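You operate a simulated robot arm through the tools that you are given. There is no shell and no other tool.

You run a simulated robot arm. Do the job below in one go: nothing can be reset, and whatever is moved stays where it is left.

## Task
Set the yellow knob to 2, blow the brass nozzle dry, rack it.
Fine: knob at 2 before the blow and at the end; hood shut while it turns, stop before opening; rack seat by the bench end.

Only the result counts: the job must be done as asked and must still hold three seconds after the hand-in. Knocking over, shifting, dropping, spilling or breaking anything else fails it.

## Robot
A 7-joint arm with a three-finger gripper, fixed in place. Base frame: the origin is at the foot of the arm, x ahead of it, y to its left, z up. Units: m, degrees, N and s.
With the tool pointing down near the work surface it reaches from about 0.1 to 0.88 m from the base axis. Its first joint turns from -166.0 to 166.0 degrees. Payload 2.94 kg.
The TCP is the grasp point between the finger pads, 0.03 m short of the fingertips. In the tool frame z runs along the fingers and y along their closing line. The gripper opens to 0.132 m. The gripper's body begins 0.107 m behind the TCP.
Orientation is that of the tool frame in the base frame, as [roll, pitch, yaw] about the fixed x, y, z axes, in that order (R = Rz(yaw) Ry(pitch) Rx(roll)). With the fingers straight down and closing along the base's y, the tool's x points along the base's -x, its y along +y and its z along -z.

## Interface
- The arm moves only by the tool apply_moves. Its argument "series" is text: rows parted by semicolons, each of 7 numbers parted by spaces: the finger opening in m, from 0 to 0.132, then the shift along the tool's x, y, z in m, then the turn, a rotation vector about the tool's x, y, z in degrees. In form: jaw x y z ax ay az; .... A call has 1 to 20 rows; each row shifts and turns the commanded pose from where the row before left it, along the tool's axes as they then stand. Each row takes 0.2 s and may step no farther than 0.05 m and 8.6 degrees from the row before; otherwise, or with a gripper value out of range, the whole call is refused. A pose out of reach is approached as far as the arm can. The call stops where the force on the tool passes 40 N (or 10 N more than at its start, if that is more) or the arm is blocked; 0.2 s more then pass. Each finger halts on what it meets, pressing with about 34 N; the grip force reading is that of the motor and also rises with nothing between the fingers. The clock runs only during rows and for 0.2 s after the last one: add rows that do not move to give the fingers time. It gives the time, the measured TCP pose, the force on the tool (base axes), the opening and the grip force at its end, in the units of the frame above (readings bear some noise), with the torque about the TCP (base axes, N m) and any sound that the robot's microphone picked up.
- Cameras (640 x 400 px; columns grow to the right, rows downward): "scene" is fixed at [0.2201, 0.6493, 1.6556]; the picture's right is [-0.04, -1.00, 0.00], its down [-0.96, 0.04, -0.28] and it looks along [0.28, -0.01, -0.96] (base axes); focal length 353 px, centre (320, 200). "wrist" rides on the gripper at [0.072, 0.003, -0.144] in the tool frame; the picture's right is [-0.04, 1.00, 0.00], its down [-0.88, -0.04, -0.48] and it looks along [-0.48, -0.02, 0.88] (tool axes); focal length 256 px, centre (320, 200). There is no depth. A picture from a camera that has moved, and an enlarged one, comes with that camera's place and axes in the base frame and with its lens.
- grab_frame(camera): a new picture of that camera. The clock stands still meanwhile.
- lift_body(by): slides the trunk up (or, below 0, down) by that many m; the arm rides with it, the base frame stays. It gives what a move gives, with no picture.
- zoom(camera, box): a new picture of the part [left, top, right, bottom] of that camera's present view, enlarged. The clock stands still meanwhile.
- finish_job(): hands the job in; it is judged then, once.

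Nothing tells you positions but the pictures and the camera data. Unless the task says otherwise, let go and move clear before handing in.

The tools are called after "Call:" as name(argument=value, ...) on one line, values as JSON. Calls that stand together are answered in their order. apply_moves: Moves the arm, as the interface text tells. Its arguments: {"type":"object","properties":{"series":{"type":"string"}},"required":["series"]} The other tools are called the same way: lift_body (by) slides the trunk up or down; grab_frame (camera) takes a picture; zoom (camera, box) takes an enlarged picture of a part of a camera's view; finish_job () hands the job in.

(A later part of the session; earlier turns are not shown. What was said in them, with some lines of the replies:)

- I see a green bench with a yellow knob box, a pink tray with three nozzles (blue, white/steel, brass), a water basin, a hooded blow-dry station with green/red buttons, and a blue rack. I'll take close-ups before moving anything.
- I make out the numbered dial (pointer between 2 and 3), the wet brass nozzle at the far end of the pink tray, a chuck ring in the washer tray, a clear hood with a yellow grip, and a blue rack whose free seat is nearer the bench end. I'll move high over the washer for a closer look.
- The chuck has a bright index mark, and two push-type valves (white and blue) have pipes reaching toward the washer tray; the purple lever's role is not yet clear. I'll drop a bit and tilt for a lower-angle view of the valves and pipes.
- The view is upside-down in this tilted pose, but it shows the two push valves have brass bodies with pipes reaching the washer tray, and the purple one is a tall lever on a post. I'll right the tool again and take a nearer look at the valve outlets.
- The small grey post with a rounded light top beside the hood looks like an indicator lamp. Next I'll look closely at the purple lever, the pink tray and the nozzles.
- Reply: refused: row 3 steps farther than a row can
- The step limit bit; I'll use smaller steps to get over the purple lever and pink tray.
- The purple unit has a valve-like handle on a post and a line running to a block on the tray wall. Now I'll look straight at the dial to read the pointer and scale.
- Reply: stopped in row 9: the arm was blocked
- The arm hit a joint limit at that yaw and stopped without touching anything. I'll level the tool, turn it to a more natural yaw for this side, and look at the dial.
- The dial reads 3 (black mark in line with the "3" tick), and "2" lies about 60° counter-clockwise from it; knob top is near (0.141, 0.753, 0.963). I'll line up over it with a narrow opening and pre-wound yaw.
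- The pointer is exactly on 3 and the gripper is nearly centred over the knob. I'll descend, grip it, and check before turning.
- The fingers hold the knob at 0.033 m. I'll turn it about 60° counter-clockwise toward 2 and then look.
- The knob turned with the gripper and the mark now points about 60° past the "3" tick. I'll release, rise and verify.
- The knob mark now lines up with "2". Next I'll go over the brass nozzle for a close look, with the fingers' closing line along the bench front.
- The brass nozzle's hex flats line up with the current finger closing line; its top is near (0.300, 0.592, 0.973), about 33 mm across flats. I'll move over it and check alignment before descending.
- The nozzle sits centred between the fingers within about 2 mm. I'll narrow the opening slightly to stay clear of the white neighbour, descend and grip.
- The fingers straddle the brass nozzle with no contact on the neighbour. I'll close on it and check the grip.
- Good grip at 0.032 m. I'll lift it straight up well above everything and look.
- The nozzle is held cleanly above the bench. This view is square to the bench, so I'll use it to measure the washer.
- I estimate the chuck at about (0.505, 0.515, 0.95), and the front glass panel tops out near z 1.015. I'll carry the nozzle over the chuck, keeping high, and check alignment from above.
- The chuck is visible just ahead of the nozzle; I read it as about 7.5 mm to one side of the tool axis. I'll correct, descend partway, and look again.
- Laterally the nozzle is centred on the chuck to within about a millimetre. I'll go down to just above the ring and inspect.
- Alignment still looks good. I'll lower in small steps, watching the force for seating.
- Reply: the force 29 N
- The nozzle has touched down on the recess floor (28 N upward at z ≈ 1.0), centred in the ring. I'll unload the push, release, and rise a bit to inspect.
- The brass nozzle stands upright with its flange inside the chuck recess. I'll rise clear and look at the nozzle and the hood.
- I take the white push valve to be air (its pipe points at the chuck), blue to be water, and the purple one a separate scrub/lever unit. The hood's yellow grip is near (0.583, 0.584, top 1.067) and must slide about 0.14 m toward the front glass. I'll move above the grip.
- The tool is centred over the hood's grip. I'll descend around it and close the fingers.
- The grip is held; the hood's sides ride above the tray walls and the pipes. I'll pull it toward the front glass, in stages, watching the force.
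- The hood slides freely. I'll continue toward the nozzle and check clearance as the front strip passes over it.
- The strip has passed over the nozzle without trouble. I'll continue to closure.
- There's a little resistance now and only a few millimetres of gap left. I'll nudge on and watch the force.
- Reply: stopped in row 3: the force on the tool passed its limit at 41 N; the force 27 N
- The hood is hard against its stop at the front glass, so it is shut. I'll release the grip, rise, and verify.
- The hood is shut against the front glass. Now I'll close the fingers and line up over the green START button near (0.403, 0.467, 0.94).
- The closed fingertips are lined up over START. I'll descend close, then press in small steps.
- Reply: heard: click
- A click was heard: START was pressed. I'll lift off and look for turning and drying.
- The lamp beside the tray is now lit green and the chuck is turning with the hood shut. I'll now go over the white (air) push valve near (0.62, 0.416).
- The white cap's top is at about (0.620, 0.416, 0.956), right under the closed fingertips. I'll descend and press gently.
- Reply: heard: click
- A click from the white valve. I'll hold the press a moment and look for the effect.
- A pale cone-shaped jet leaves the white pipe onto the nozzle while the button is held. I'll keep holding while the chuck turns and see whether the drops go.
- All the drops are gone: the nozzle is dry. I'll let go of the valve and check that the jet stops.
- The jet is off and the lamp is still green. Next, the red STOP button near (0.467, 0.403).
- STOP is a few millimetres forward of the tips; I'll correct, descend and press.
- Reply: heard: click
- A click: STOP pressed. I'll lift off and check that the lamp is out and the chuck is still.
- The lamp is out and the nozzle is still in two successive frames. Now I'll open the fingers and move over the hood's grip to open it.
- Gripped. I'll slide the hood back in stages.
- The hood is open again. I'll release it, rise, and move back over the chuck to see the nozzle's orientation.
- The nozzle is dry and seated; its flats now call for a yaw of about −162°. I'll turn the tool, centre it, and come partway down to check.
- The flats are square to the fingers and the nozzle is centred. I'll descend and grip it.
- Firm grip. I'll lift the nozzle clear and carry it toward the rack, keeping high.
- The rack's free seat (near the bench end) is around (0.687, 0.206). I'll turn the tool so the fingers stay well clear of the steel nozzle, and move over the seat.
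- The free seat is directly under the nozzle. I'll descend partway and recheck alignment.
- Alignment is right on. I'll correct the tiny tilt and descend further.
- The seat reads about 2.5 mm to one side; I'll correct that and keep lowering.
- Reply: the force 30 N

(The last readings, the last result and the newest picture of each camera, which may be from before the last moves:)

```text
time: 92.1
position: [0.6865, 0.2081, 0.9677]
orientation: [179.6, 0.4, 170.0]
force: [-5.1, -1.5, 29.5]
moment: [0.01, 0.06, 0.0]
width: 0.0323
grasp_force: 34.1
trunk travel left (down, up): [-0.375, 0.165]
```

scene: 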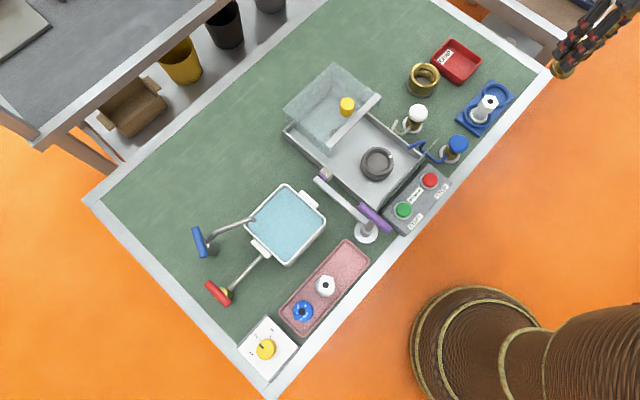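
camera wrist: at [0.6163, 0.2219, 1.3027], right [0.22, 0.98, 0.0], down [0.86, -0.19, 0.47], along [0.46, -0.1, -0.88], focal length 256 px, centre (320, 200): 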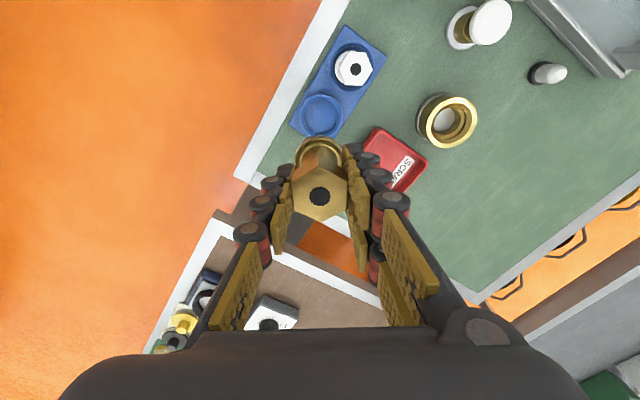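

It has touched the seat floor (29 N at z ≈ 0.968). I'll unload, then release.

Call:
apply_moves(series="0.02 0 0 -0.0035 0 0 0; 0.02 0 0 0 0 0 0")

Call:
zoom(camera="wrist", box=[220, 60, 420, 220])

Call:
zoom(camera="scene", box=[440, 60, 540, 150])

```text
time: 92.7
position: [0.6857, 0.2087, 0.9682]
orientation: [179.7, 0.1, 169.9]
force: [6.2, 2.2, 15.0]
moment: [0.11, -0.6, 0.02]
width: 0.0321
grasp_force: 33.8
trunk travel left (down, up): [-0.375, 0.165]
```

```text
2.50 times, centred on (320, 140) of wrist
camera zoom: at [0.6153, 0.2244, 1.1119], right [0.22, 0.98, 0.0], down [0.86, -0.19, 0.48], along [0.47, -0.1, -0.88], focal length 640 px, centre (320, 350)
```

zoom: 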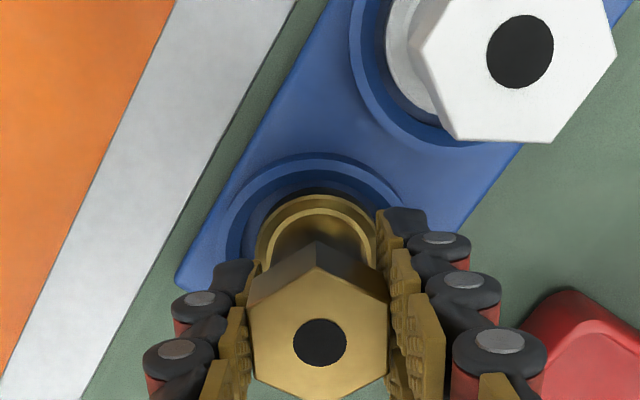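

```text
4.44 times, centred on (490, 105) of scene
camera zoom: at [0.2201, 0.6493, 1.6556], right [-0.04, -1.0, 0.0], down [-0.96, 0.04, -0.28], along [0.28, -0.01, -0.96], focal length 1571 px, centre (-436, 622)
```

zoom: 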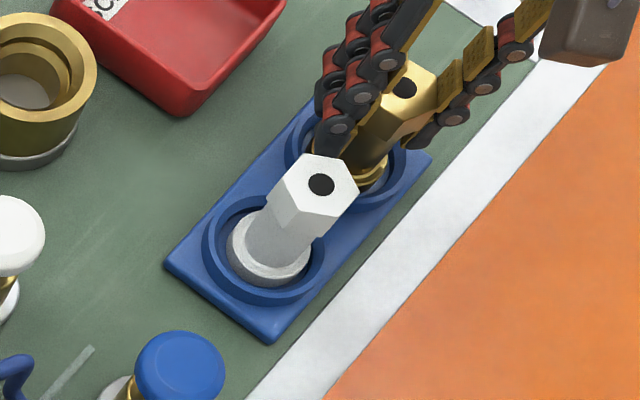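

The nozzle is in the seat ring. I'll open the fingers just enough and rise straight up.

Call:
apply_moves(series="0.036 0 0 0 0 0 0; 0.042 0 0 0 0 0 0; 0.044 0 0 0 0 0 0; 0.044 0 0 0 0 0 0")

Call:
zoom(camera="wrist", box=[220, 60, 420, 220])

```text
time: 93.7
position: [0.6858, 0.2085, 0.9672]
orientation: [179.9, 0.0, 169.9]
force: [0.6, -0.6, -0.1]
moment: [-0.01, 0.03, -0.02]
width: 0.0442
grasp_force: 0.0
trunk travel left (down, up): [-0.375, 0.165]
```

```text
2.50 times, centred on (320, 140) of wrist
camera zoom: at [0.615, 0.2244, 1.1112], right [0.22, 0.98, 0.0], down [0.86, -0.19, 0.48], along [0.46, -0.1, -0.88], focal length 640 px, centre (320, 350)
```

zoom: 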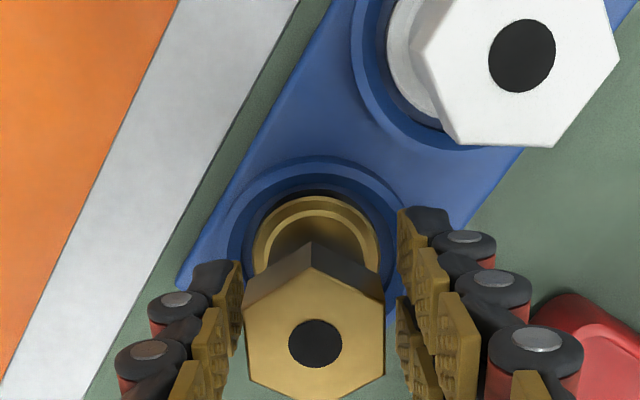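

Call:
apply_moves(series="0.044 0 0 -0.02 0 0 0; 0.044 0 0 -0.04 0 0 0; 0.044 0 0 -0.045 0 0 0; 0.044 0 0 -0.045 0 0 0; 0.044 0 0 -0.045 0 0 0; 0.044 0 0 0 0 0 0")

Call:
zoom(camera="wrist", box=[240, 40, 400, 190])

Call:
grab_frame(camera="scene")

Call:
zoom(camera="scene", box=[440, 60, 540, 150])

Call:
zoom(camera="scene", box=[230, 310, 310, 390])

```text
time: 95.1
position: [0.6845, 0.2095, 1.1618]
orientation: [179.9, 0.0, 170.0]
force: [0.7, 0.4, -0.1]
moment: [0.01, 0.03, 0.04]
width: 0.0439
grasp_force: 0.0
trunk travel left (down, up): [-0.375, 0.165]
```

```text
2.67 times, centred on (320, 115) of wrist
camera zoom: at [0.6147, 0.2245, 1.3066], right [0.22, 0.98, 0.0], down [0.86, -0.19, 0.47], along [0.46, -0.1, -0.88], focal length 683 px, centre (320, 427)
```

zoom: 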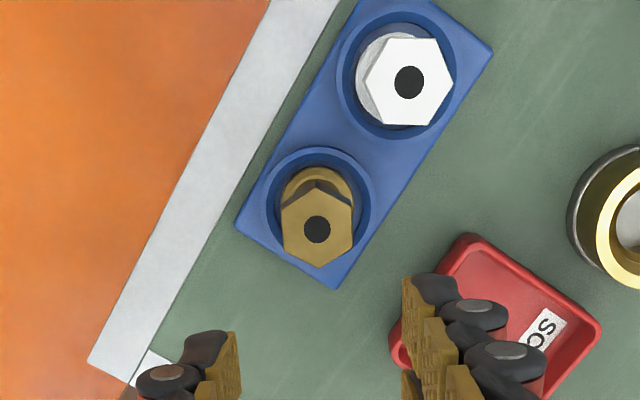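

```text
taken
```

scene: 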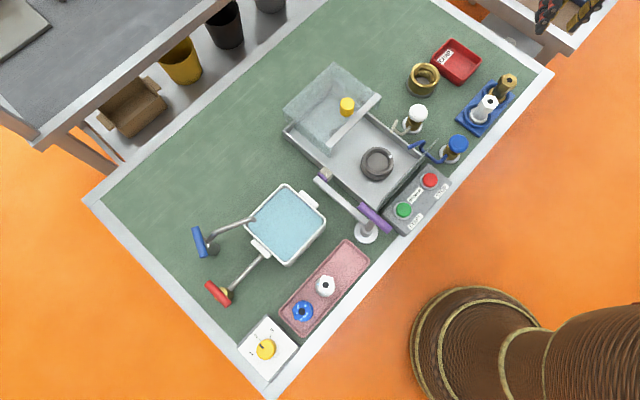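

```text
4.44 times, centred on (490, 105) of scene
camera zoom: at [0.2201, 0.6493, 1.6556], right [-0.04, -1.0, 0.0], down [-0.96, 0.04, -0.28], along [0.28, -0.01, -0.96], focal length 1571 px, centre (-436, 622)
```

zoom: 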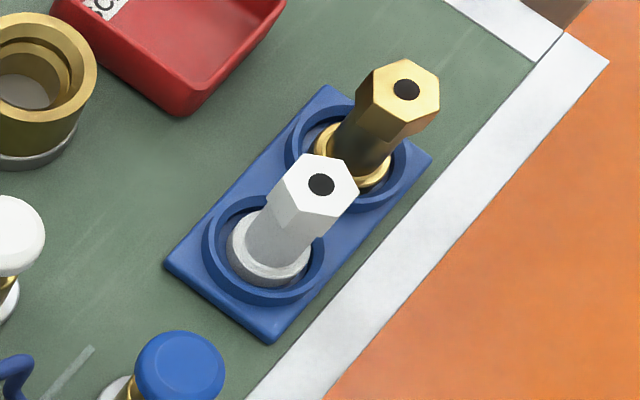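

```text
5.00 times, centred on (270, 350) of scene
camera zoom: at [0.2201, 0.6493, 1.6556], right [-0.04, -1.0, 0.0], down [-0.96, 0.04, -0.28], along [0.28, -0.01, -0.96], focal length 1767 px, centre (570, -550)
```

zoom: 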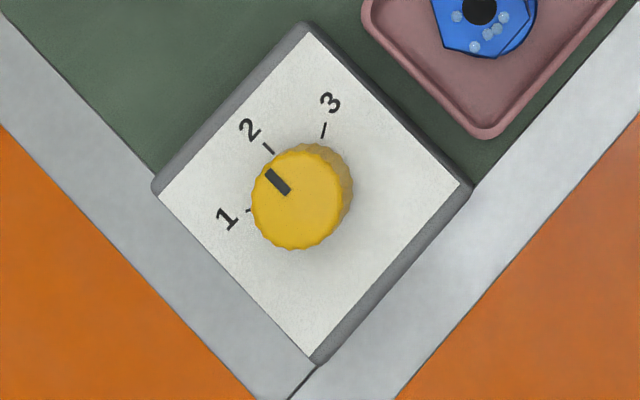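

The knob points at 2, and the brass nozzle is dry and upright in the rack seat by the bench end. The washer is stopped, nothing else has moved, and the hand is clear, so I'll hand in.

Call:
finish_job()

```text
The job is handed in.
```

The job is handed in: the brass nozzle is dry and stands in the rack seat by the bench end, and the yellow knob is at 2. I haven't had the judged result back.

- **Knob:** I turned it from 3 to 2 before the blow. The last picture still shows the pointer on 2.
- **Blow:** I set the nozzle in the washer chuck, shut the hood against its stop and pressed START. I then held the white air valve for about five seconds, until no water drops were visible.
- **Stop:** I pressed STOP and waited until the lamp was off and the nozzle was still before opening the hood.
- **Rack:** The nozzle went into the free seat by the bench end. The steel nozzle in the other seat was not touched.

In the final pictures nothing else had moved. The hood is open, as it was at the start, and the hand is well above the bench. I did not use the blue valve or the purple lever.
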